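You operate a simulated robot arm through the tools that you are given. There is no shell and no other tool. Be economical: measure what you need, move in short steps, check, and stop when the job is done.

You run a simulated two-armed robot. Do the job below in one go: nothing can be reset, and whatever is moved stays where it is left.

TASK
Take the lid off the peg tin and lay it down on the clear end of the oak table.

Only the result counts: the job must be done as asked and must still hold three seconds after the hand-in. Knocking over, shifting, dropping, spilling or breaking anything else fails it. A push-on lid holds only when it is set on centred and level and pressed home; a screw cap is set on level and turned clockwise until tight.

THE ROBOT
Two 7-joint arms with two-finger parallel grippers on one trunk, on a base that drives. Base frame: it is fixed to the floor where the robot stands at the start and does not move with it; the origin is under the middle of the robot, x ahead of it, y to its left, z up. Lengths are in mm, angles in rad, forces in N, time in s.
The left shoulder is at the start at [50, 187, 1135], the right one opposite. With the tool pointing down near the work surface each hand reaches from about 100 to 660 mm from the robot's upright axis, wherever it stands, measured 20 degrees to its own side. Payload 3.43 kg a hand.
The tool frame of a hand sits at the grasp point between the pads (the TCP): z along the fingers, y along the line on which they close. The tips reach 30 mm beyond it. The gripper opens to 94 mm. The fingers are 28 mm wide and 10 mm thick; the gripper's body (50 by 96 mm) begins 55 mm behind the TCP.
Orientation is that of the tool frame in the base frame, as a unit quaternion [w, x, y, z]. With the fingers straight down and closing along the base's y, the tool's x points along the base's -x, its y along +y and its z along -z.

THE INTERFACE
- The arms move only by the tool nudge_tool. It takes "left_steps", "right_steps" or both (then of equal length, played together; a hand with none holds still); each is a list of rows, each a list of 7 numbers: the closure, from 0 (fully open) to 1 (shut), then the shift along the tool's x, y, z in units of 20 mm (1.0 is 20 mm), then the turn, a rotation vector about the tool's x, y, z in units of 4 degrees (1.0 is 4 degrees). In form: [[gripper, dx, dy, dz, wx, wy, wz], ...]. A call has 1 to 12 rows; each row shifts and turns the commanded pose from where the row before left it, along the tool's axes as they then stand. A call with a number of a shift or a turn outside -1 to 1 is refused whole. A row lasts 0.2 s, in which the tool goes at most 50 mm and 0.15 rad; a call with a longer step from one row to the next is refused whole, and so is a gripper value outside its range. Where a pose cannot be reached the arm comes as near as it can. A force on the tool above 40 N (or 10 N above the force at the start of the call, whichever is more), or a blocked arm, ends the call early, and 0.2 s more pass. Each finger travels about 153 mm/s and halts on what it meets, pressing with about 21 N; the grip force reading is that of the motor and also rises with nothing between the fingers. The clock runs only during rows and for 0.2 s after the last one: add rows that do not move to give the fingers time. The reply holds the time, the measured pose of the TCP, the force on the tool along the base axes, the opening and the grip force, in the units named above and with some noise, with the torque about the TCP (base axes, N m) and any sound that the robot's microphone picked up, and new pictures: "pictures" is both (left out), scene, wrist or none (wrist: the cameras of the hands that moved).
- Cameras (640 x 400 px; columns grow to the right, rows downward): "scene" is now at [138.8, -50.7, 1312.9]; the picture's right is [-0.52, -0.85, 0.00], its down [-0.43, 0.26, -0.86] and it looks along [0.74, -0.45, -0.51] (base axes); focal length 277 px, centre (320, 200). "left" rides on the left gripper at [76, -14, -102] in its tool frame; the picture's right is [0.18, 0.98, 0.00], its down [-0.75, 0.14, -0.64] and it looks along [-0.63, 0.12, 0.77] (tool axes); focal length 243 px, centre (320, 200). "right" rides on the right gripper at [76, 14, -102] in its tool frame; the picture's right is [-0.18, 0.98, 0.00], its down [-0.75, -0.14, -0.64] and it looks along [-0.63, -0.12, 0.77] (tool axes); focal length 243 px, centre (320, 200). There is no depth. A picture from a camera that has moved, and an enlarged one, comes with that camera's place and axes in the base frame and with its lens. The place of the scene camera against the robot may be out by one fixed shift of up to 18 mm in any direction.
- slide_trunk(by): slides the trunk up (or, below 0, down) by that many mm; the arms and the scene camera ride with it, the base frame stays. It gives what a move gives, with no picture.
- roll_base(legs): drives the robot by 1 to 6 legs, each [ahead, left, turn to the left] in mm, mm and rad, along the robot's own axes; the way and the turn of a leg run together, so that a leg with both is an arc; at most 1500 mm and 3.142 rad a leg. The arms and the cameras ride along, it lands a little off, and it stops where it bumps. It gives what a move gives, and a new picture of the scene camera.
- aim_head(pan, tilt): turns the head with the scene camera to pan (to the left, within 1.396 rad either way) and tilt (down, from -0.506 to 1.204), counted from straight ahead of the robot. It gives what a move gives, and a new picture of the scene camera.
- close_up(camera, box): a new picture of the part [left, top, right, bottom] of that camera's present view, enlarged. It takes no simulated time.
- sign_off(): hands the job in; it is judged then, once.

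Go step by step. Nothing tells you exact positions but the pictures and the camera data: compare them with the known pose of the tool, close in by small moves and look again before you grip or let go. The budget is 120 turns and 260 pictures, counting those below and the enlarged ones. Unless the task says otherwise, let go and move clear before handing in, and close with one line.

The tools are called after "Call:" as name(argument=value, ...) on one line, values as JSON. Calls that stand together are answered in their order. nudge_tool: Moves the arms, as the interface text tells. Its arguments: {"type":"object","properties":{"left_steps":{"type":"array","items":{"type":"array","items":{"type":"number"}}},"right_steps":{"type":"array","items":{"type":"array","items":{"type":"number"}}},"pictures":{"type":"string","enum":["both","scene","wrist","none"]}},"required":[]} The other tools are called the same way: slide_trunk (by) slides the trunk up or down; roll_base (legs) drives the base; aim_head (pan, tilt) turns the head that bears the scene camera; close_up (camera, box) takes an enlarged picture of a part of a camera's view; sign_off () hands the job in.

At the start:

```text
clock: 0.0
left_position: [403.0, -16.2, 1100.3]
left_orientation: [0.001, -0.001, 1.0, 0.0]
left_wrist_force: [0.4, 0.0, 0.5]
left_moment: [-0.01, 0.01, -0.02]
left_width: 93.9
left_finger_force: 0.0
right_position: [261.5, -306.6, 1152.9]
right_orientation: [0.0, 0.0, 1.0, 0.0]
right_wrist_force: [0.0, 0.2, 0.4]
right_moment: [-0.03, 0.01, 0.0]
right_width: 94.1
right_finger_force: 0.0
trunk travel left (down, up): [-350.0, 82.0]
robot x, y, heading: [-1.0, -3.2, 0.002]
head pan, tilt: [-0.546, 0.532]
```

scene: 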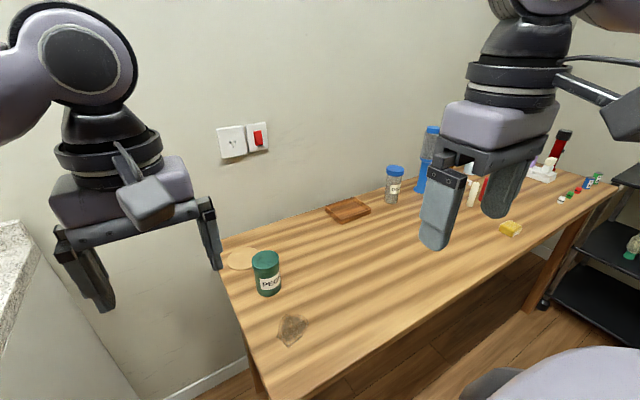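
right: 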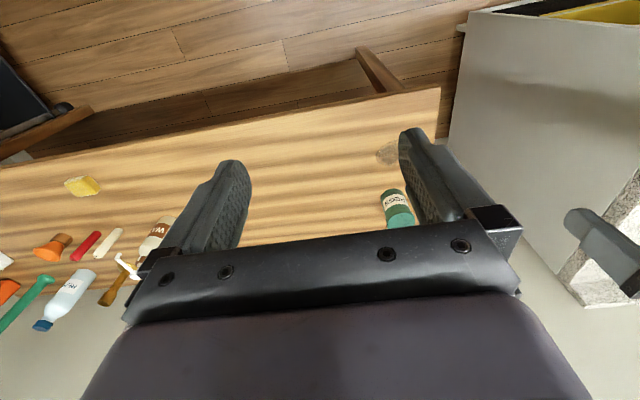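
left: 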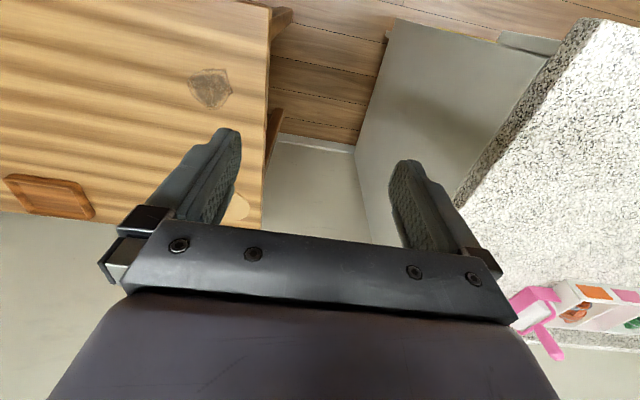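

I see a green peg tin on the left end of the oak table, and several other things further along. I'll enlarge the views before choosing the spot and the grasp.

Call:
close_up(camera="scene", box=[200, 180, 420, 400])

Call:
close_up(camera="scene", box=[380, 110, 640, 270])

Call:
close_up(camera="right", box=[340, 120, 460, 240])

```text
1.82 times, centred on (310, 290) of scene
camera zoom: at [138.8, -50.7, 1312.9], right [-0.52, -0.85, 0.0], down [-0.43, 0.26, -0.86], along [0.74, -0.45, -0.51], focal length 504 px, centre (338, 36)
```

zoom: 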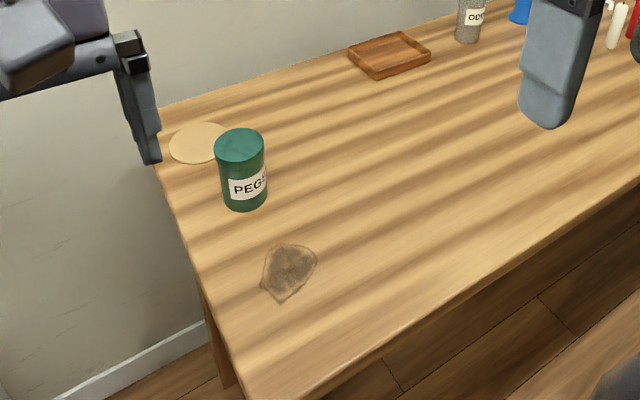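

```text
2.46 times, centred on (510, 190) of scene
camera zoom: at [138.8, -50.7, 1312.9], right [-0.52, -0.85, 0.0], down [-0.43, 0.26, -0.86], along [0.74, -0.45, -0.51], focal length 682 px, centre (-148, 225)
```

zoom: 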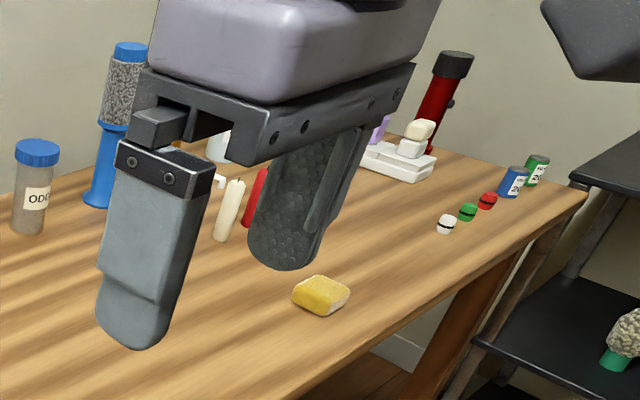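

```text
3.33 times, centred on (400, 180) of right
camera zoom: at [187.1, -292.2, 1254.6], right [0.18, 0.98, 0.0], down [0.75, -0.14, 0.64], along [0.63, -0.12, -0.77], focal length 809 px, centre (53, 267)
```

zoom: 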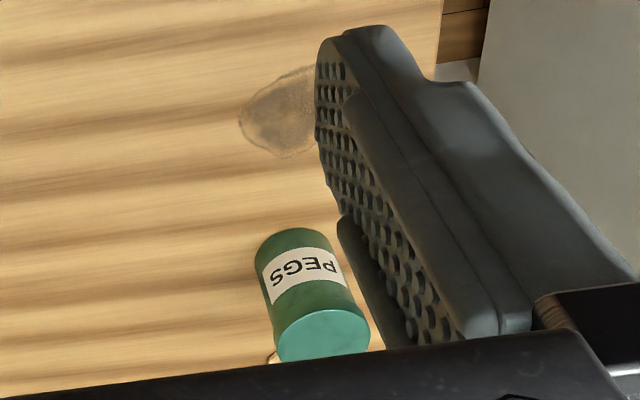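

The tin lid's top is near (591, -188, ~870), about 60 mm across. The left end around the tin is otherwise clear apart from a stain at about (474, -189) and a thin disc at about (732, -165). I'll bring the right hand closer and move the left hand aside a bit.

Call:
nudge_tool(right_steps=[[0, -0.92, 0.49, 0.5, 0, 0, 0], [0, -0.92, 0.49, 0.5, 0, 0, 0], [0, -0.92, 0.49, 0.5, 0, 0, 0], [0, -0.92, 0.49, 0.5, 0, 0, 0], [0, -0.92, 0.49, 0.5, 0, 0, 0], [0, -0.92, 0.49, 0.5, 0, 0, 0], [0, -0.92, 0.49, 0.5, 0, 0, 0], [0, -0.92, 0.49, 0.5, 0, 0, 0], [0, -0.92, 0.49, 0.5, 0, 0, 0], [0, -0.92, 0.49, 0.5, 0, 0, 0], [0, -0.92, 0.49, 0.5, 0, 0, 0], [0, -0.92, 0.49, 0.5, 0, 0, 0]], left_steps=[[0, 0, 0.4, 0, 0, 0, 0], [0, 0, 0.4, 0, 0, 0, 0], [0, 0, 0.4, 0, 0, 0, 0], [0, 0, 0.4, 0, 0, 0, 0], [0, 0, 0.4, 0, 0, 0, 0], [0, 0, 0.4, 0, 0, 0, 0], [0, 0, 0.4, 0, 0, 0, 0], [0, 0, 0.4, 0, 0, 0, 0], [0, 0, 0.4, 0, 0, 0, 0], [0, 0, 0.4, 0, 0, 0, 0], [0, 0, 0, 0, 0, 0, 0], [0, 0, 0, 0, 0, 0, 0]])

```text
clock: 2.6
left_position: [405.4, 64.6, 1099.6]
left_orientation: [0.0, -0.002, 1.0, 0.0]
left_wrist_force: [1.3, 0.4, -0.9]
left_moment: [0.02, -0.03, 0.0]
left_width: 93.8
left_finger_force: 0.0
right_position: [482.2, -189.7, 1031.5]
right_orientation: [0.0, 0.002, 1.0, 0.0]
right_wrist_force: [0.4, 1.1, 0.3]
right_moment: [-0.01, 0.04, 0.01]
right_width: 93.9
right_finger_force: 0.1
trunk travel left (down, up): [-350.0, 82.0]
robot x, y, heading: [-0.9, 1.0, 0.002]
head pan, tilt: [-0.546, 0.532]
camera scene: at [139.3, -50.8, 1312.9], right [-0.52, -0.85, 0.0], down [-0.43, 0.26, -0.86], along [0.74, -0.45, -0.51], focal length 277 px, centre (320, 200)
camera right: at [407.9, -174.3, 1134.2], right [0.19, 0.98, 0.0], down [0.75, -0.14, 0.64], along [0.63, -0.12, -0.77], focal length 243 px, centre (320, 200)
camera left: at [327.8, 50.2, 1201.8], right [-0.19, 0.98, 0.0], down [0.75, 0.14, 0.64], along [0.63, 0.12, -0.77], focal length 243 px, centre (320, 200)
```

scene: 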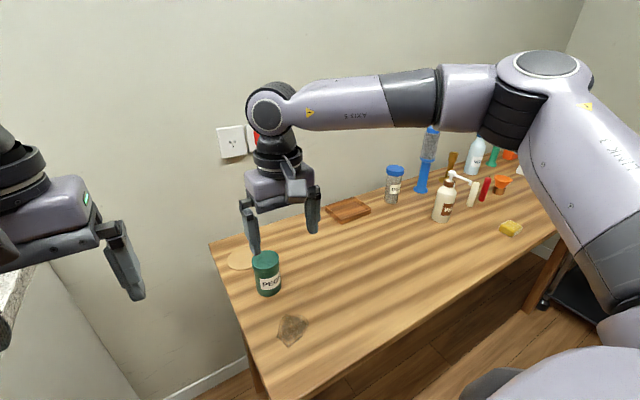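
right: 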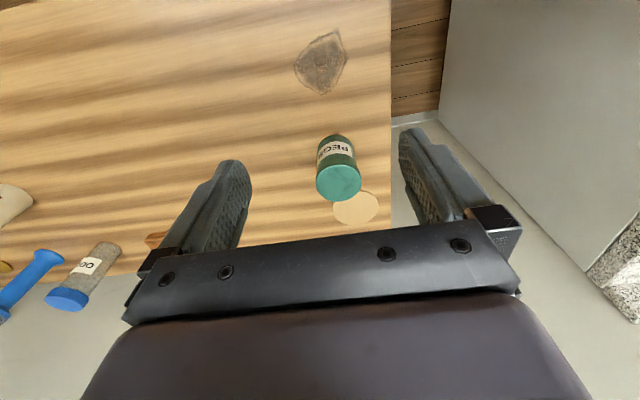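
left: 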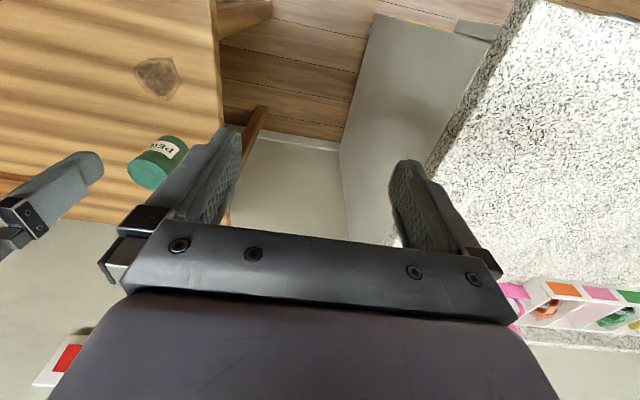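

Call:
close_up(camera="right", box=[290, 110, 390, 230])

Call:
close_up(camera="left", box=[110, 120, 210, 200])

Call:
close_up(camera="scene", box=[220, 230, 320, 310])

```text
3.33 times, centred on (340, 170) of right
camera zoom: at [407.9, -174.3, 1134.2], right [0.19, 0.98, 0.0], down [0.75, -0.14, 0.64], along [0.63, -0.12, -0.77], focal length 809 px, centre (253, 300)
```

zoom: 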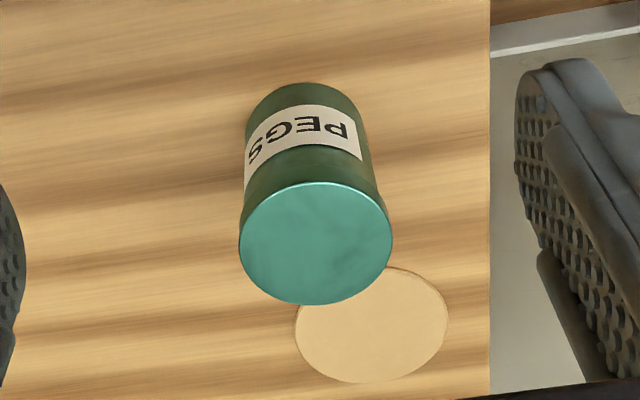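

```text
5.00 times, centred on (160, 160) of left
camera zoom: at [327.8, 50.2, 1201.8], right [-0.19, 0.98, 0.0], down [0.75, 0.14, 0.64], along [0.63, 0.12, -0.77], focal length 1213 px, centre (1120, 400)
```

zoom: 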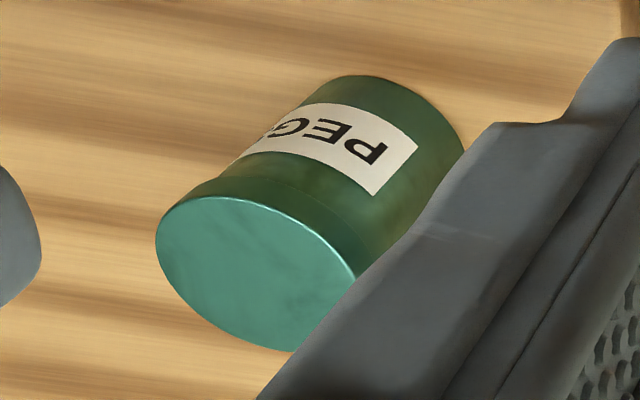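

```text
5.00 times, centred on (270, 270) of scene
camera zoom: at [139.3, -50.8, 1312.9], right [-0.52, -0.85, 0.0], down [-0.43, 0.26, -0.86], along [0.74, -0.45, -0.51], focal length 1385 px, centre (570, -150)
```

zoom: 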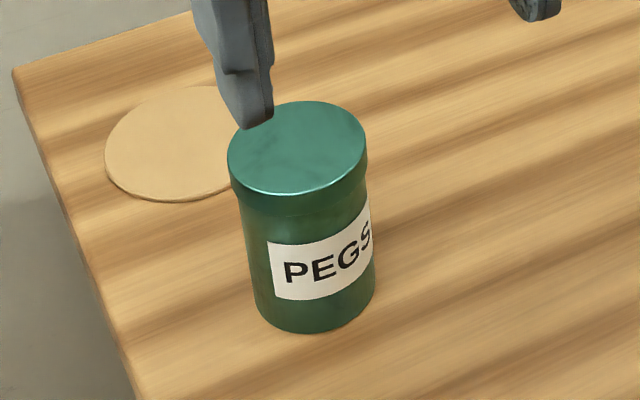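

The tin has a push-on lid about 58 mm across with a short skirt (about 12 mm), its top centred at about (600, -185, 869). I'll go above it first and check the alignment.

Call:
nudge_tool(right_steps=[[0, -0.74, 0.025, 0.625, 0, 0, 0], [0, -0.74, 0.025, 0.625, 0, 0, 0], [0, -0.74, 0.025, 0.625, 0, 0, 0], [0, -0.74, 0.025, 0.625, 0, 0, 0], [0, -0.74, 0.025, 0.625, 0, 0, 0], [0, -0.74, 0.025, 0.625, 0, 0, 0], [0, -0.74, 0.025, 0.625, 0, 0, 0], [0, -0.74, 0.025, 0.625, 0, 0, 0], [0, 0, 0, 0, 0, 0, 0]])

Call:
close_up(camera="scene", box=[220, 210, 320, 310])

Call:
close_up(camera="left", box=[80, 100, 220, 260])

```text
clock: 4.6
left_position: [404.1, 63.2, 1099.2]
left_orientation: [-0.001, -0.001, 1.0, 0.0]
left_wrist_force: [-0.8, 0.4, -0.7]
left_moment: [0.05, -0.01, 0.02]
left_width: 94.0
left_finger_force: 0.0
right_position: [521.8, -248.0, 952.2]
right_orientation: [0.001, 0.0, 1.0, 0.001]
right_wrist_force: [0.1, 1.0, -0.2]
right_moment: [0.01, -0.01, 0.0]
right_width: 94.2
right_finger_force: 0.1
right hand out of reach, approached as far as the arm can: row 1, 2, 3, 4, 5, 6, 7, 8
trunk travel left (down, up): [-350.0, 82.0]
robot x, y, heading: [0.1, 1.3, 0.002]
head pan, tilt: [-0.546, 0.532]
camera scene: at [138.8, -50.7, 1313.0], right [-0.52, -0.85, 0.0], down [-0.43, 0.26, -0.86], along [0.74, -0.45, -0.51], focal length 277 px, centre (320, 200)
camera right: at [446.6, -234.4, 1055.8], right [0.18, 0.98, 0.0], down [0.75, -0.14, 0.64], along [0.63, -0.12, -0.77], focal length 243 px, centre (320, 200)
```

scene: 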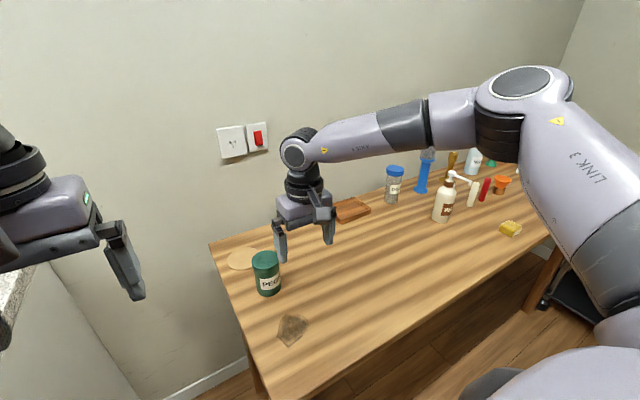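
right: 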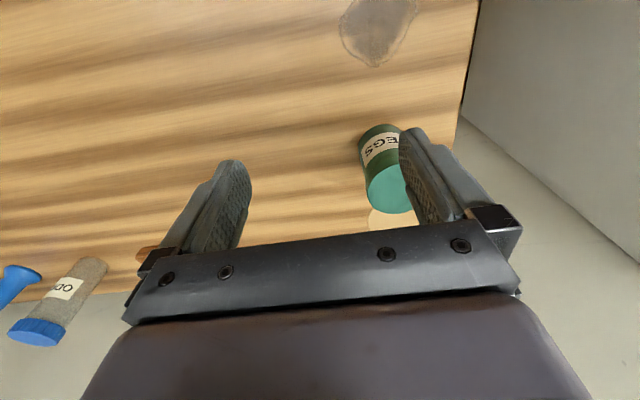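

```text
4.00 times, centred on (270, 260) of scene
camera zoom: at [138.8, -50.7, 1313.0], right [-0.52, -0.85, 0.0], down [-0.43, 0.26, -0.86], along [0.74, -0.45, -0.51], focal length 1108 px, centre (520, -40)
```

zoom: 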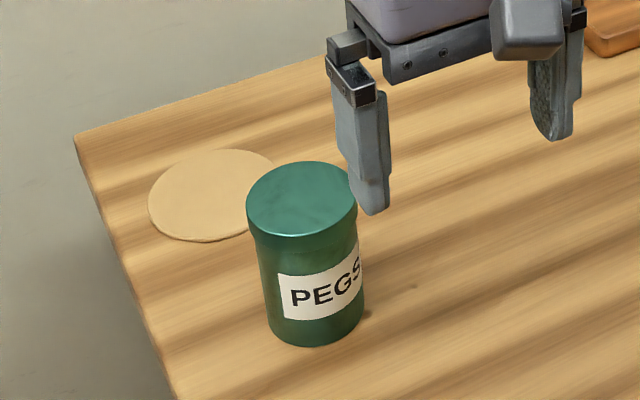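

```text
2.50 times, centred on (150, 180) of left
camera zoom: at [327.2, 50.2, 1202.1], right [-0.18, 0.98, 0.0], down [0.75, 0.14, 0.64], along [0.63, 0.12, -0.77], focal length 606 px, centre (745, 250)
```

zoom: 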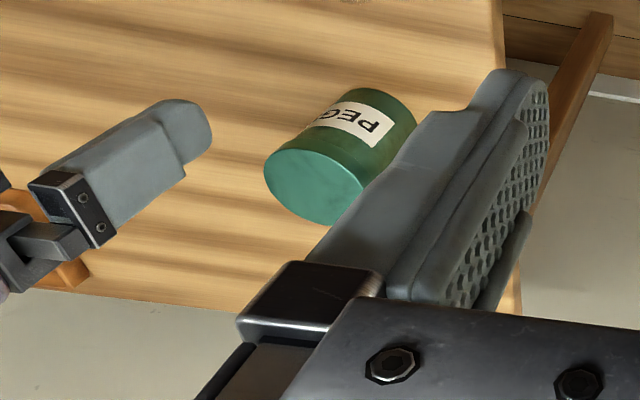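

The right hand can't reach the tin from here, so the base has to move. First I'll raise the hand a little and look down at the gap between the robot and the table.

Call:
nudge_tool(right_steps=[[0, 0.5, 0, -0.9, 0, 0, 0], [0, 0.5, 0, -0.9, 0, 0, 0], [0, 0.5, 0, -0.9, 0, 0, 0], [0, 0.5, 0, -0.9, 0, 0, 0], [0, 0, 0, 0, 0, 0, 0]], pictures="none")

Call:
aim_head(pan=-0.1, tilt=1.15)

```text
clock: 5.8
left_position: [403.6, 62.8, 1099.9]
left_orientation: [0.0, -0.001, 1.0, -0.001]
left_wrist_force: [0.6, 0.2, 0.1]
left_moment: [0.0, -0.01, 0.01]
left_width: 94.0
left_finger_force: 0.0
right_position: [481.1, -250.0, 1026.0]
right_orientation: [0.0, 0.0, 1.0, 0.0]
right_wrist_force: [-0.2, -0.2, 0.4]
right_moment: [-0.03, 0.02, -0.02]
right_width: 94.0
right_finger_force: 0.1
trunk travel left (down, up): [-350.0, 82.0]
robot x, y, heading: [2.0, 0.6, -0.0]
head pan, tilt: [-0.546, 0.532]
```

```text
clock: 6.8
left_position: [404.1, 62.8, 1099.2]
left_orientation: [0.0, 0.0, 1.0, 0.0]
left_wrist_force: [-0.6, 0.2, 0.4]
left_moment: [0.0, -0.01, 0.01]
left_width: 94.2
left_finger_force: 0.1
right_position: [479.6, -251.0, 1026.2]
right_orientation: [0.0, 0.0, 1.0, 0.001]
right_wrist_force: [-0.3, -0.4, -0.2]
right_moment: [-0.01, -0.01, 0.01]
right_width: 94.1
right_finger_force: 0.0
trunk travel left (down, up): [-350.0, 82.0]
robot x, y, heading: [-0.3, -1.2, -0.005]
head pan, tilt: [-0.099, 1.15]
camera scene: at [121.0, -9.8, 1265.3], right [-0.1, -0.99, 0.0], down [-0.91, 0.09, -0.41], along [0.41, -0.04, -0.91], focal length 277 px, centre (320, 200)
```

scene: 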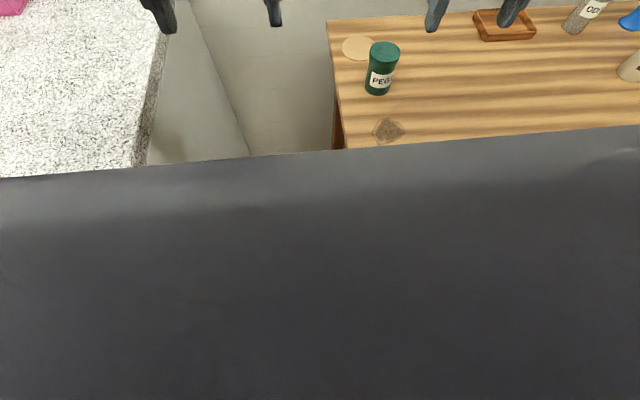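

The chest hides the gap, so I'll drive ahead in modest legs with both hands high.

Call:
roll_base(legs=[[50, 0, 0]])

```text
clock: 7.7
left_position: [454.5, 63.1, 1097.9]
left_orientation: [-0.001, 0.0, 1.0, 0.0]
left_wrist_force: [-0.5, -0.3, 0.6]
left_moment: [0.02, 0.04, -0.01]
left_width: 93.9
left_finger_force: 0.1
right_position: [532.0, -250.8, 1025.6]
right_orientation: [0.001, 0.0, 1.0, 0.0]
right_wrist_force: [1.2, 0.4, 0.6]
right_moment: [0.01, 0.04, -0.02]
right_width: 94.1
right_finger_force: 0.1
trunk travel left (down, up): [-350.0, 82.0]
robot x, y, heading: [53.4, -2.2, -0.005]
head pan, tilt: [-0.099, 1.15]
camera scene: at [172.1, -9.9, 1265.1], right [-0.1, -0.99, 0.0], down [-0.91, 0.09, -0.41], along [0.41, -0.04, -0.91], focal length 277 px, centre (320, 200)
```

scene: 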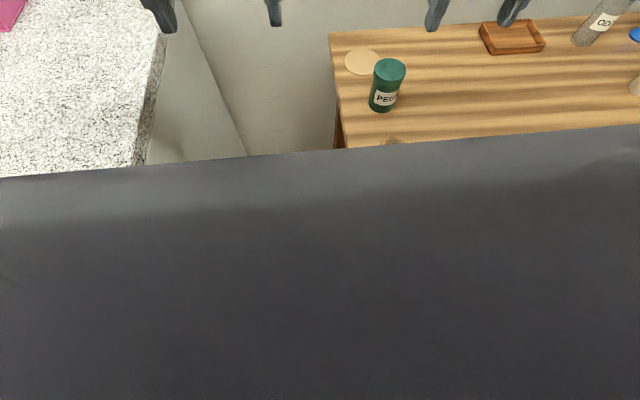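

No bump. I'll go another 40 mm, then turn the head back to the tin.

Call:
roll_base(legs=[[40, 0, 0]])

Call:
aim_head(pan=-0.35, tilt=0.75)

```text
clock: 8.6
left_position: [493.8, 80.1, 1099.4]
left_orientation: [-0.002, -0.001, 1.0, -0.001]
left_wrist_force: [0.0, -0.5, -1.0]
left_moment: [0.06, 0.02, -0.05]
left_width: 93.9
left_finger_force: 0.0
right_position: [571.4, -232.5, 1025.9]
right_orientation: [-0.002, -0.001, 1.0, -0.001]
right_wrist_force: [-0.9, -0.6, -1.1]
right_moment: [0.03, -0.06, 0.0]
right_width: 94.0
right_finger_force: 0.0
trunk travel left (down, up): [-350.0, 82.0]
robot x, y, heading: [88.1, 16.1, -0.001]
head pan, tilt: [-0.099, 1.15]
camera scene: at [211.3, 7.9, 1265.0], right [-0.1, -1.0, 0.0], down [-0.91, 0.09, -0.41], along [0.41, -0.04, -0.91], focal length 277 px, centre (320, 200)
```

scene: 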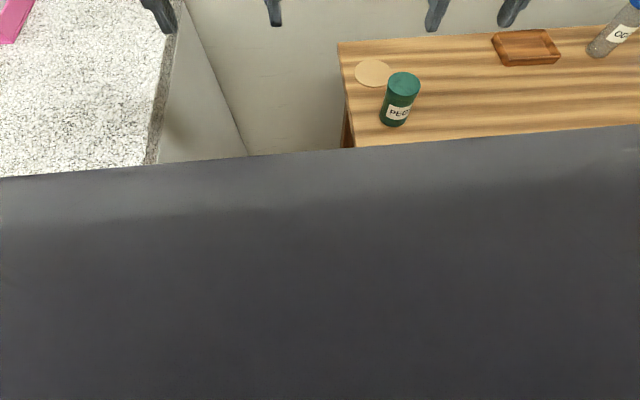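

```text
clock: 9.5
left_position: [493.6, 80.1, 1098.7]
left_orientation: [0.0, -0.002, 1.0, 0.0]
left_wrist_force: [0.1, 0.0, 0.1]
left_moment: [-0.02, 0.04, 0.0]
left_width: 94.1
left_finger_force: 0.1
right_position: [570.0, -232.8, 1025.7]
right_orientation: [0.0, -0.001, 1.0, 0.0]
right_wrist_force: [0.7, 0.2, -1.1]
right_moment: [-0.02, 0.0, -0.04]
right_width: 94.1
right_finger_force: 0.0
trunk travel left (down, up): [-350.0, 82.0]
robot x, y, heading: [92.1, 16.8, 0.001]
head pan, tilt: [-0.351, 0.75]
camera scene: at [228.7, -15.5, 1294.0], right [-0.34, -0.94, 0.0], down [-0.64, 0.23, -0.73], along [0.69, -0.25, -0.68], focal length 277 px, centre (320, 200)
```

scene: 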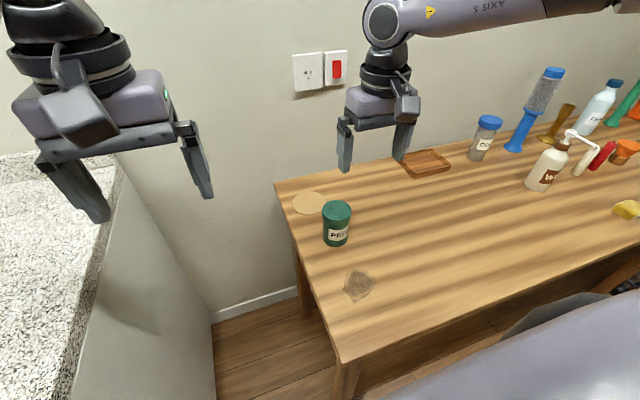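

The robot now stands about 92 mm ahead. I'll move the right hand above the lid at about (600, -186, 935).

Call:
nudge_tool(right_steps=[[0, -0.25, 0.39, 0.75, 0, 0, 0], [0, -0.25, 0.39, 0.75, 0, 0, 0], [0, -0.25, 0.39, 0.75, 0, 0, 0], [0, -0.25, 0.39, 0.75, 0, 0, 0], [0, -0.25, 0.39, 0.75, 0, 0, 0], [0, -0.25, 0.39, 0.75, 0, 0, 0], [0, 0, 0, 0, 0, 0, 0]])

Call:
close_up(camera="scene", box=[285, 160, 385, 260])

Call:
close_up(camera="right", box=[250, 100, 410, 260])

```text
clock: 11.1
left_position: [493.0, 79.7, 1098.7]
left_orientation: [0.0, -0.002, 1.0, 0.0]
left_wrist_force: [-0.3, 0.4, -0.7]
left_moment: [0.01, -0.01, -0.03]
left_width: 94.1
left_finger_force: 0.1
right_position: [582.9, -200.4, 942.0]
right_orientation: [0.0, 0.0, 1.0, 0.0]
right_wrist_force: [0.3, -0.6, -1.2]
right_moment: [0.02, -0.02, -0.02]
right_width: 94.0
right_finger_force: 0.1
right hand out of reach, approached as far as the arm can: row 5, 6
trunk travel left (down, up): [-350.0, 82.0]
robot x, y, heading: [89.4, 16.3, 0.002]
head pan, tilt: [-0.351, 0.75]
camera scene: at [228.8, -15.5, 1294.1], right [-0.34, -0.94, 0.0], down [-0.64, 0.23, -0.73], along [0.69, -0.25, -0.68], focal length 277 px, centre (320, 200)
camera right: at [508.5, -186.8, 1045.9], right [0.18, 0.98, 0.0], down [0.75, -0.14, 0.64], along [0.63, -0.12, -0.77], focal length 243 px, centre (320, 200)
```

scene: 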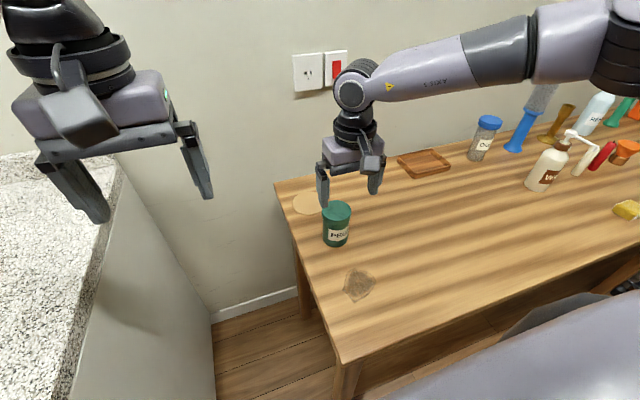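
right: 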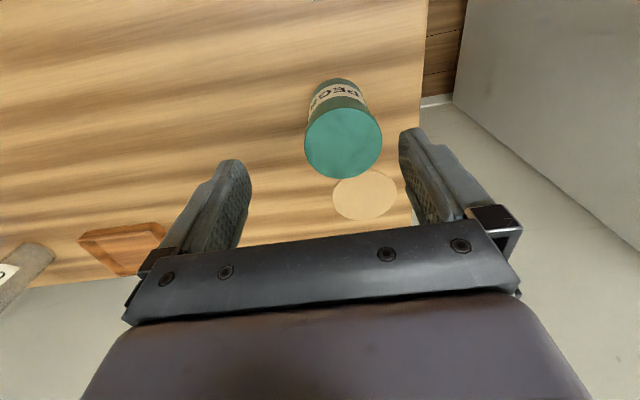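

```text
4.00 times, centred on (335, 210) of scene
camera zoom: at [228.8, -15.5, 1294.1], right [-0.34, -0.94, 0.0], down [-0.64, 0.23, -0.73], along [0.69, -0.25, -0.68], focal length 1108 px, centre (260, 160)
```

zoom: 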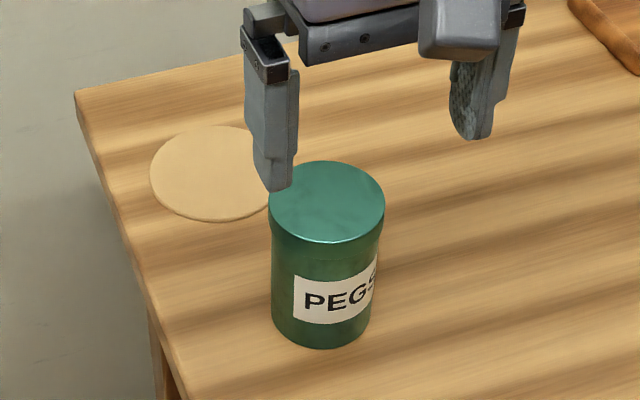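

```text
2.50 times, centred on (330, 180) of right
camera zoom: at [508.5, -186.8, 1045.9], right [0.18, 0.98, 0.0], down [0.75, -0.14, 0.64], along [0.63, -0.12, -0.77], focal length 606 px, centre (295, 250)
```

zoom: 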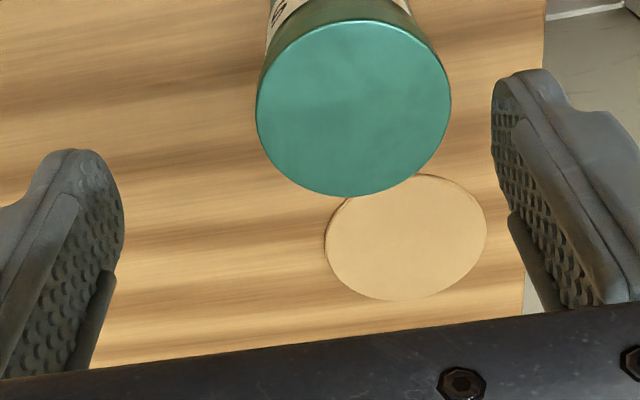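

The lid is confirmed at about (598, -185, 872), but the wrist seems to be at a joint limit. The lid is round, so any grip yaw will do. I'll try turning the tool about its own axis to free the arm.

Call:
nudge_tool(right_steps=[[0, 0, 0, 0, 0, 0, 1], [0, 0, 0, 0, 0, 0, 1], [0, 0, 0, 0, 0, 0, 1], [0, 0, 0, 0, 0, 0, 1], [0, 0, 0, 0, 0, 0, 1], [0, 0, 0, 0, 0, 0, 0]], pictures="none")

```text
clock: 12.5
left_position: [493.7, 80.2, 1099.4]
left_orientation: [0.0, -0.002, 1.0, -0.001]
left_wrist_force: [-0.2, -0.7, 0.2]
left_moment: [0.0, -0.02, 0.04]
left_width: 94.0
left_finger_force: 0.0
right_position: [583.6, -201.0, 943.6]
right_orientation: [0.0, 0.174, 0.985, 0.0]
right_wrist_force: [0.1, 0.4, 0.0]
right_moment: [0.01, 0.0, 0.01]
right_width: 93.9
right_finger_force: 0.0
trunk travel left (down, up): [-350.0, 82.0]
robot x, y, heading: [88.9, 17.3, 0.003]
head pan, tilt: [-0.351, 0.75]
```

Call:
nudge_tool(right_steps=[[0, -0.21, 0.5, 0, 0, 0, 0], [0, -0.21, 0.5, 0, 0, 0, 0], [0, 0, 0, 0, 0, 0, 0]], pictures="none")

```text
clock: 13.3
left_position: [492.6, 80.6, 1098.4]
left_orientation: [0.0, -0.002, 1.0, 0.001]
left_wrist_force: [0.3, -0.1, -0.2]
left_moment: [0.0, -0.04, 0.02]
left_width: 93.9
left_finger_force: 0.1
right_position: [583.2, -197.9, 948.8]
right_orientation: [0.0, 0.173, 0.985, 0.0]
right_wrist_force: [-0.7, 0.4, 0.1]
right_moment: [-0.04, -0.01, -0.01]
right_width: 94.0
right_finger_force: 0.1
right hand out of reach, approached as far as the arm can: row 1, 2
trunk travel left (down, up): [-350.0, 82.0]
robot x, y, heading: [89.4, 15.6, 0.002]
head pan, tilt: [-0.351, 0.75]
```

The limit looks like one on reaching inward, so turning the robot to the left brings the right shoulder closer and puts the tin on its side. I'll raise and pull back the right hand, then turn.

Call:
nudge_tool(right_steps=[[0, 0.7, -0.8, -0.7, 0, 0, -1], [0, 0.7, -0.8, -0.7, 0, 0, -1], [0, 0.7, -0.8, -0.7, 0, 0, -1], [0, 0.7, -0.8, -0.7, 0, 0, -1], [0, 0.7, -0.8, -0.7, 0, 0, -1]], pictures="none")

Call:
roll_base(legs=[[0, 0, 0.3]])

```text
clock: 14.5
left_position: [492.4, 80.9, 1099.1]
left_orientation: [0.0, -0.002, 1.0, 0.0]
left_wrist_force: [0.2, -0.5, -0.7]
left_moment: [0.02, 0.0, 0.03]
left_width: 94.0
left_finger_force: 0.0
right_position: [498.5, -263.0, 1021.0]
right_orientation: [0.001, -0.001, 1.0, 0.0]
right_wrist_force: [0.6, 0.1, 0.7]
right_moment: [-0.01, 0.0, 0.01]
right_width: 94.3
right_finger_force: 0.1
trunk travel left (down, up): [-350.0, 82.0]
robot x, y, heading: [88.0, 19.5, -0.0]
head pan, tilt: [-0.351, 0.75]
```

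```text
clock: 15.9
left_position: [455.6, 199.4, 1098.0]
left_orientation: [-0.001, -0.154, 0.988, -0.001]
left_wrist_force: [0.0, 0.9, -0.5]
left_moment: [0.01, -0.01, -0.02]
left_width: 94.1
left_finger_force: 0.2
right_position: [565.7, -125.7, 1020.2]
right_orientation: [0.0, -0.153, 0.988, 0.0]
right_wrist_force: [0.5, -0.1, -0.4]
right_moment: [0.0, -0.01, 0.03]
right_width: 93.9
right_finger_force: 0.1
trunk travel left (down, up): [-350.0, 82.0]
robot x, y, heading: [91.4, 18.4, 0.304]
head pan, tilt: [-0.351, 0.75]
camera scene: at [231.2, 27.5, 1294.1], right [-0.04, -1.0, 0.0], down [-0.68, 0.03, -0.73], along [0.73, -0.03, -0.68], focal length 277 px, centre (320, 200)
```

scene: 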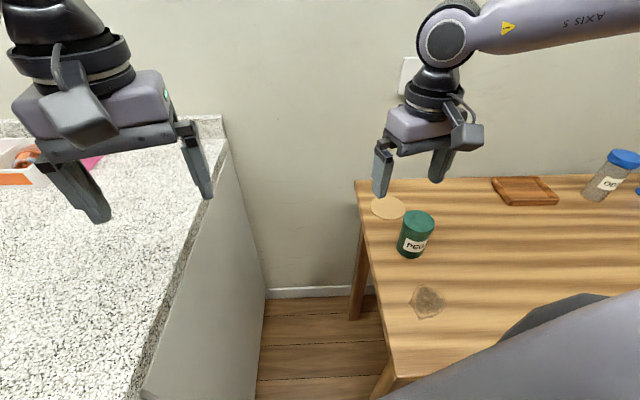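

The robot now faces 0.30 rad left, and I account for the turned tool axes. I'll move above the lid again.

Call:
nudge_tool(right_steps=[[0, -0.105, -0.55, 0.71, 0, 0, 0], [0, -0.105, -0.55, 0.71, 0, 0, 0], [0, -0.105, -0.55, 0.71, 0, 0, 0], [0, -0.105, -0.55, 0.71, 0, 0, 0], [0, -0.105, -0.55, 0.71, 0, 0, 0], [0, -0.105, -0.55, 0.71, 0, 0, 0], [0, 0, 0, 0, 0, 0, 0]])

Call:
close_up(camera="right", box=[250, 100, 410, 260])

```text
clock: 17.5
left_position: [455.6, 198.8, 1098.3]
left_orientation: [0.0, -0.154, 0.988, 0.0]
left_wrist_force: [0.7, 0.4, 0.7]
left_moment: [-0.01, -0.02, 0.05]
left_width: 93.9
left_finger_force: 0.0
right_position: [597.9, -184.3, 935.7]
right_orientation: [0.001, -0.153, 0.988, 0.0]
right_wrist_force: [0.2, -0.1, -0.3]
right_moment: [0.03, 0.02, 0.01]
right_width: 93.7
right_finger_force: 0.0
trunk travel left (down, up): [-350.0, 82.0]
robot x, y, heading: [86.2, 19.6, 0.308]
head pan, tilt: [-0.351, 0.75]
camera scene: at [231.2, 27.4, 1294.1], right [-0.04, -1.0, 0.0], down [-0.68, 0.03, -0.73], along [0.73, -0.03, -0.68], focal length 277 px, centre (320, 200)
camera right: at [521.5, -193.7, 1038.4], right [-0.12, 0.99, 0.0], down [0.76, 0.09, 0.64], along [0.64, 0.08, -0.77], focal length 243 px, centre (320, 200)
```

scene: 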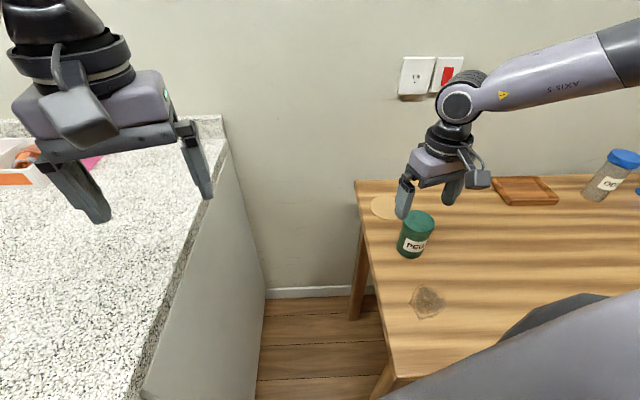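
right: 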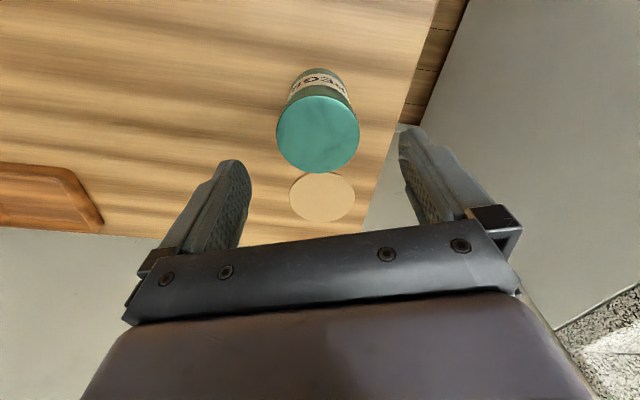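

```text
2.50 times, centred on (330, 180) of right
camera zoom: at [521.5, -193.7, 1038.4], right [-0.12, 0.99, 0.0], down [0.76, 0.09, 0.64], along [0.64, 0.08, -0.77], focal length 606 px, centre (295, 250)
```

zoom: 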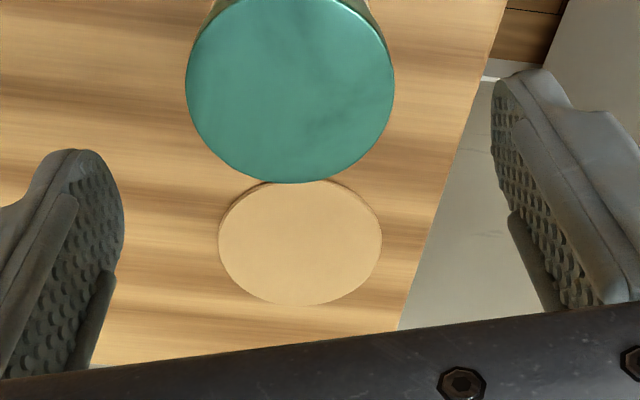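

I'm centred over the lid. I'll descend to TCP z of about 884 so the tips straddle the skirt, then check.

Call:
nudge_tool(right_steps=[[0, 0, -0.03, 0.52, 0, 0, 0], [0, 0, 0, 0.52, 0, 0, 0], [0, 0, 0, 0.52, 0, 0, 0], [0, 0, 0, 0.5, 0, 0, 0], [0, 0, 0, 0.5, 0, 0, 0], [0, 0, 0, 0, 0, 0, 0]], pictures="wrist")

Call:
close_up(camera="scene", box=[370, 170, 470, 270])

```text
clock: 18.9
left_position: [454.6, 199.5, 1097.9]
left_orientation: [0.0, -0.154, 0.988, 0.0]
left_wrist_force: [0.9, 0.2, -0.1]
left_moment: [-0.01, 0.03, -0.01]
left_width: 93.8
left_finger_force: 0.2
right_position: [596.7, -183.6, 883.6]
right_orientation: [0.001, -0.152, 0.988, 0.0]
right_wrist_force: [0.3, -0.3, 0.1]
right_moment: [-0.01, 0.02, 0.01]
right_width: 94.0
right_finger_force: 0.0
trunk travel left (down, up): [-350.0, 82.0]
robot x, y, heading: [91.6, 14.1, 0.305]
head pan, tilt: [-0.351, 0.75]
camera right: at [521.2, -193.4, 986.2], right [-0.12, 0.99, 0.0], down [0.76, 0.09, 0.64], along [0.64, 0.08, -0.77], focal length 243 px, centre (320, 200)
```

right: 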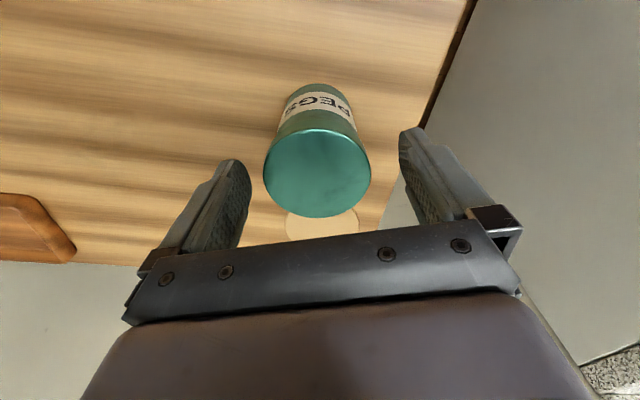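

```text
4.00 times, centred on (420, 220) of scene
camera zoom: at [231.2, 27.3, 1294.1], right [-0.04, -1.0, 0.0], down [-0.68, 0.03, -0.73], along [0.73, -0.03, -0.68], focal length 1108 px, centre (-80, 120)
```

zoom: 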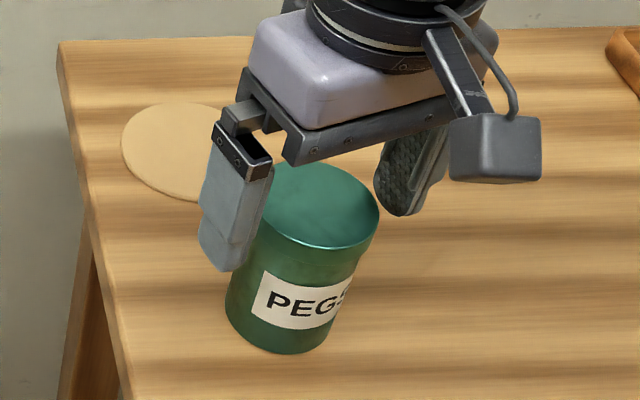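

The fingers straddle the lid and its top is at about 871. I'll shift about 1.8 mm along the closing line to centre, then close.

Call:
nudge_tool(right_steps=[[0, -0.05, -0.09, -0.1, 0, 0, 0], [0, 0, 0, 0, 0, 0, 0], [0.2, 0, 0, 0, 0, 0, 0], [0.3, 0, 0, 0, 0, 0, 0], [0.5, 0, 0, 0, 0, 0, 0], [1, 0, 0, 0, 0, 0, 0], [1, 0, 0, 0, 0, 0, 0]], pictures="wrist")

Call:
close_up(camera="scene", box=[370, 170, 470, 270])

```text
clock: 20.5
left_position: [455.3, 199.8, 1098.3]
left_orientation: [-0.001, -0.154, 0.988, 0.0]
left_wrist_force: [0.4, 0.3, 0.2]
left_moment: [0.0, 0.0, 0.02]
left_width: 94.0
left_finger_force: 0.1
right_position: [598.6, -185.9, 885.7]
right_orientation: [0.0, -0.153, 0.988, 0.0]
right_wrist_force: [-0.4, -0.4, 0.2]
right_moment: [-0.03, -0.01, 0.01]
right_width: 64.0
right_finger_force: 20.8
trunk travel left (down, up): [-350.0, 82.0]
robot x, y, heading: [90.6, 16.2, 0.308]
head pan, tilt: [-0.351, 0.75]
camera right: at [522.5, -194.9, 988.6], right [-0.12, 0.99, 0.0], down [0.76, 0.09, 0.64], along [0.64, 0.08, -0.77], focal length 243 px, centre (320, 200)
```

right: 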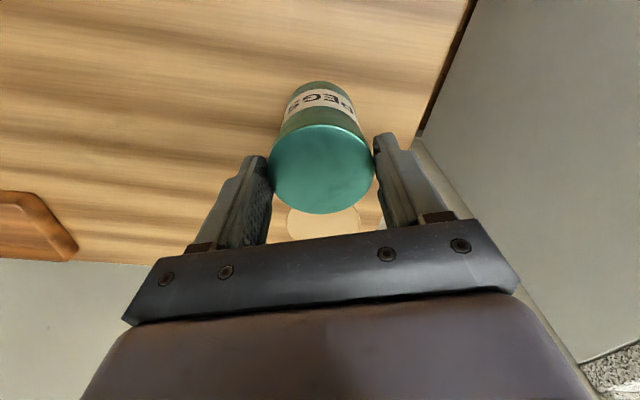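

```text
4.00 times, centred on (420, 220) of scene
camera zoom: at [231.2, 27.3, 1294.1], right [-0.04, -1.0, 0.0], down [-0.68, 0.03, -0.73], along [0.73, -0.03, -0.68], focal length 1108 px, centre (-80, 120)
```

zoom: 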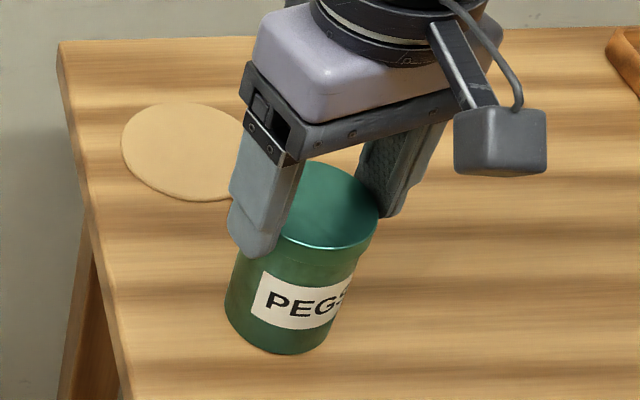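

I have the lid gripped at 64 mm and the tin hasn't moved. I'll lift 6 mm slowly as a test and watch the force and whether the tin rises.

Call:
nudge_tool(right_steps=[[1, 0, 0, -0.1, 0, 0, 0], [1, 0, 0, -0.1, 0, 0, 0], [1, 0, 0, -0.1, 0, 0, 0], [1, 0, 0, 0, 0, 0, 0]], pictures="wrist")

Call:
close_up(camera="scene", box=[370, 170, 470, 270])

```text
clock: 21.5
left_position: [454.8, 199.9, 1098.8]
left_orientation: [-0.001, -0.154, 0.988, 0.001]
left_wrist_force: [1.1, -0.7, 0.4]
left_moment: [0.0, -0.01, 0.04]
left_width: 93.8
left_finger_force: 0.1
right_position: [598.3, -184.9, 892.2]
right_orientation: [0.0, -0.153, 0.988, 0.0]
right_wrist_force: [0.1, -0.2, -1.3]
right_moment: [-0.01, 0.04, 0.01]
right_width: 63.8
right_finger_force: 20.6
trunk travel left (down, up): [-350.0, 82.0]
robot x, y, heading: [88.9, 15.5, 0.305]
head pan, tilt: [-0.351, 0.75]
camera right: at [522.6, -194.3, 994.6], right [-0.12, 0.99, 0.0], down [0.76, 0.09, 0.64], along [0.64, 0.08, -0.77], focal length 243 px, centre (320, 200)
```

right: 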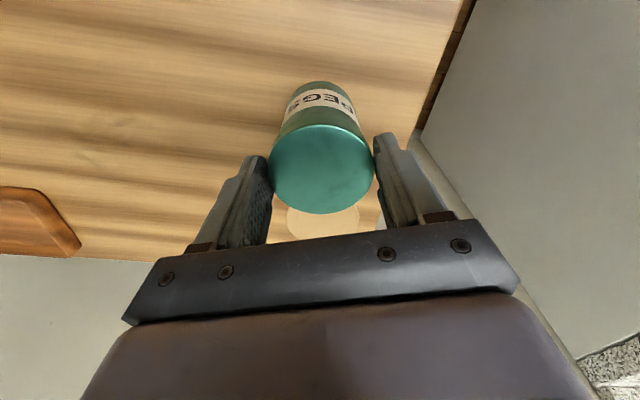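

```text
4.00 times, centred on (420, 220) of scene
camera zoom: at [231.3, 27.3, 1294.1], right [-0.04, -1.0, 0.0], down [-0.68, 0.03, -0.73], along [0.73, -0.03, -0.68], focal length 1108 px, centre (-80, 120)
```

zoom: 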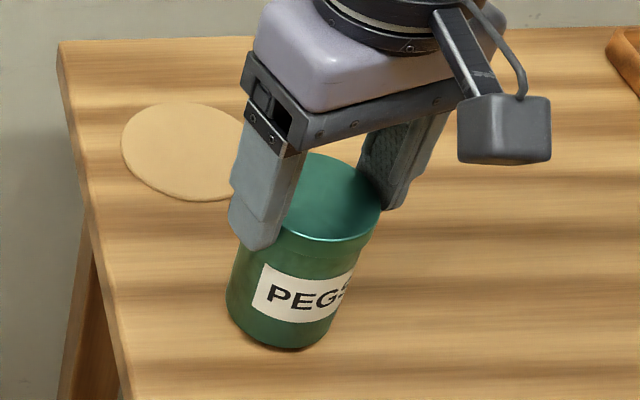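

The tin comes up with the lid (about 1.3 N), so the left hand has to hold the body. I'll set the tin back down exactly where it was, let go and rise. Meanwhile the left hand moves toward a tilted approach from the front left.

Call:
nudge_tool(right_steps=[[1, 0, 0, 0.1, 0, 0, 0], [1, 0, 0, 0.1, 0, 0, 0], [1, 0, 0, 0.1, 0, 0, 0], [1, 0, 0, 0, 0, 0, 0]], pictures="none")

Call:
close_up(camera="scene", box=[370, 170, 470, 270])

```text
clock: 22.5
left_position: [455.5, 198.6, 1098.9]
left_orientation: [-0.001, -0.154, 0.988, 0.0]
left_wrist_force: [0.3, 0.6, -0.2]
left_moment: [0.0, 0.01, 0.0]
left_width: 94.2
left_finger_force: 0.0
right_position: [598.6, -185.9, 886.4]
right_orientation: [0.0, -0.153, 0.988, 0.0]
right_wrist_force: [-0.8, 0.2, 0.1]
right_moment: [0.05, 0.04, -0.04]
right_width: 63.9
right_finger_force: 21.4
trunk travel left (down, up): [-350.0, 82.0]
robot x, y, heading: [89.3, 17.0, 0.305]
head pan, tilt: [-0.351, 0.75]
```

```text
4.00 times, centred on (420, 220) of scene
camera zoom: at [231.2, 27.3, 1294.1], right [-0.04, -1.0, 0.0], down [-0.68, 0.03, -0.73], along [0.73, -0.03, -0.68], focal length 1108 px, centre (-80, 120)
```

zoom: 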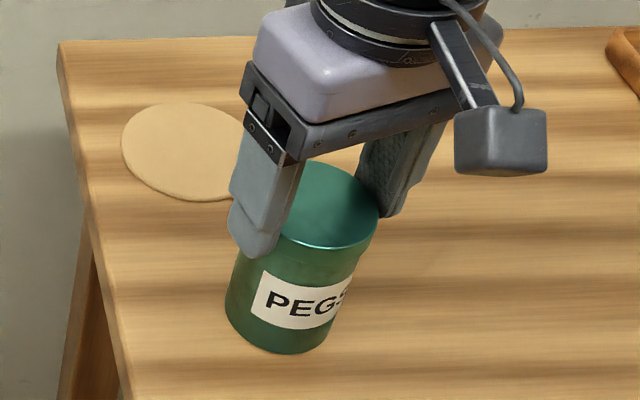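

The tin is back down as it was. I'll release, rise, re-yaw the right hand, and shift the left hand over.

Call:
nudge_tool(right_steps=[[1, 0, 0, 0.03, 0, 0, 0], [0.3, 0, 0, 0, 0, 0, 0], [0, 0, 0, 0, 0, 0, 0], [0, 0, 0, -0.7, 0, 0, 0], [0, 0, 0, -0.7, 0, 0, 1], [0, 0, 0, -0.7, 0, 0, 1], [0, 0, 0, -0.7, 0, 0, 1], [0, 0, 0, -0.7, 0, 0, 1], [0, 0, 0, -0.7, 0, 0, 1], [0, 0, 0, 0, 0, 0, 1], [0, 0, 0, 0, 0, 0, 1], [0, 0, 0, 0, 0, 0, 0]], left_steps=[[0, 0, 0, 0, 0, 0, 0], [0, 0, 0, 0, 0, 0, 0], [0, 0.34, -0.83, 0, 0, 0, 0], [0, 0.34, -0.83, 0, 0, 0, 0], [0, 0.34, -0.83, 0, 0, 0, 0], [0, 0.34, -0.83, 0, 0, 0, 0], [0, 0.34, -0.83, 0, 0, 0, 0], [0, 0.34, -0.83, 0, 0, 0, 0], [0, 0.34, -0.83, 0, 0, 0, 0], [0, 0.34, -0.83, 0, 0, 0, 0], [0, 0.34, -0.83, 0, 0, 0, 0], [0, 0.34, -0.83, 0, 0, 0, 0]], pictures="scene")

Call:
nudge_tool(left_steps=[[0, 0, 0, 0, 0, 0, 1], [0, 0, 0, 0, 0, 0, 1], [0, 0, 0, 0, 0, 0, 1], [0, 0, 0, 0, 0, 0, 1], [0, 0, 0, 0, 0, 0, 1], [0, 0, 0, 0, 0, 0, 1], [0, 0, 0, 0, 0, 0, 1], [0, 0, 0, 0, 0, 0, 1], [0, 0, 0, 0, 0, 0, 1], [0, 0, 0, 0, 0, 0, 1], [0, 0, 0, 0, 0, 0, 1], [0, 0, 0, 0, 0, 0, 1]], pictures="none")

```text
clock: 25.1
left_position: [442.5, 19.7, 1099.4]
left_orientation: [-0.002, -0.154, 0.988, 0.0]
left_wrist_force: [0.0, 0.7, 0.1]
left_moment: [0.01, -0.03, -0.02]
left_width: 94.1
left_finger_force: 0.0
right_position: [598.0, -186.6, 969.2]
right_orientation: [-0.001, 0.091, 0.996, 0.0]
right_wrist_force: [0.6, -0.4, -0.4]
right_moment: [0.0, 0.0, -0.02]
right_width: 94.0
right_finger_force: 0.1
trunk travel left (down, up): [-350.0, 82.0]
robot x, y, heading: [93.6, 15.3, 0.308]
head pan, tilt: [-0.351, 0.75]
camera scene: at [231.2, 27.0, 1294.1], right [-0.04, -1.0, 0.0], down [-0.68, 0.03, -0.73], along [0.73, -0.03, -0.68], focal length 277 px, centre (320, 200)
```

scene: 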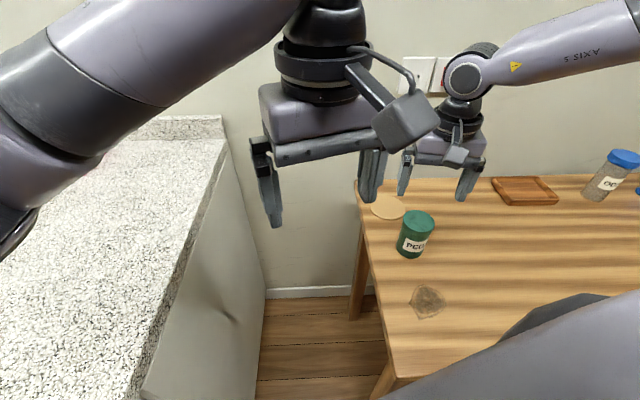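

```text
clock: 27.7
left_position: [440.0, 21.1, 1098.9]
left_orientation: [0.0, 0.262, 0.965, 0.0]
left_wrist_force: [-0.3, 0.5, -0.1]
left_moment: [-0.02, 0.02, -0.01]
left_width: 94.1
left_finger_force: 0.1
right_position: [598.4, -186.7, 969.4]
right_orientation: [0.0, 0.09, 0.996, 0.0]
right_wrist_force: [0.1, -0.3, -0.3]
right_moment: [-0.03, 0.0, -0.03]
right_width: 93.9
right_finger_force: 0.1
trunk travel left (down, up): [-350.0, 82.0]
robot x, y, heading: [90.9, 14.8, 0.305]
head pan, tilt: [-0.351, 0.75]
```

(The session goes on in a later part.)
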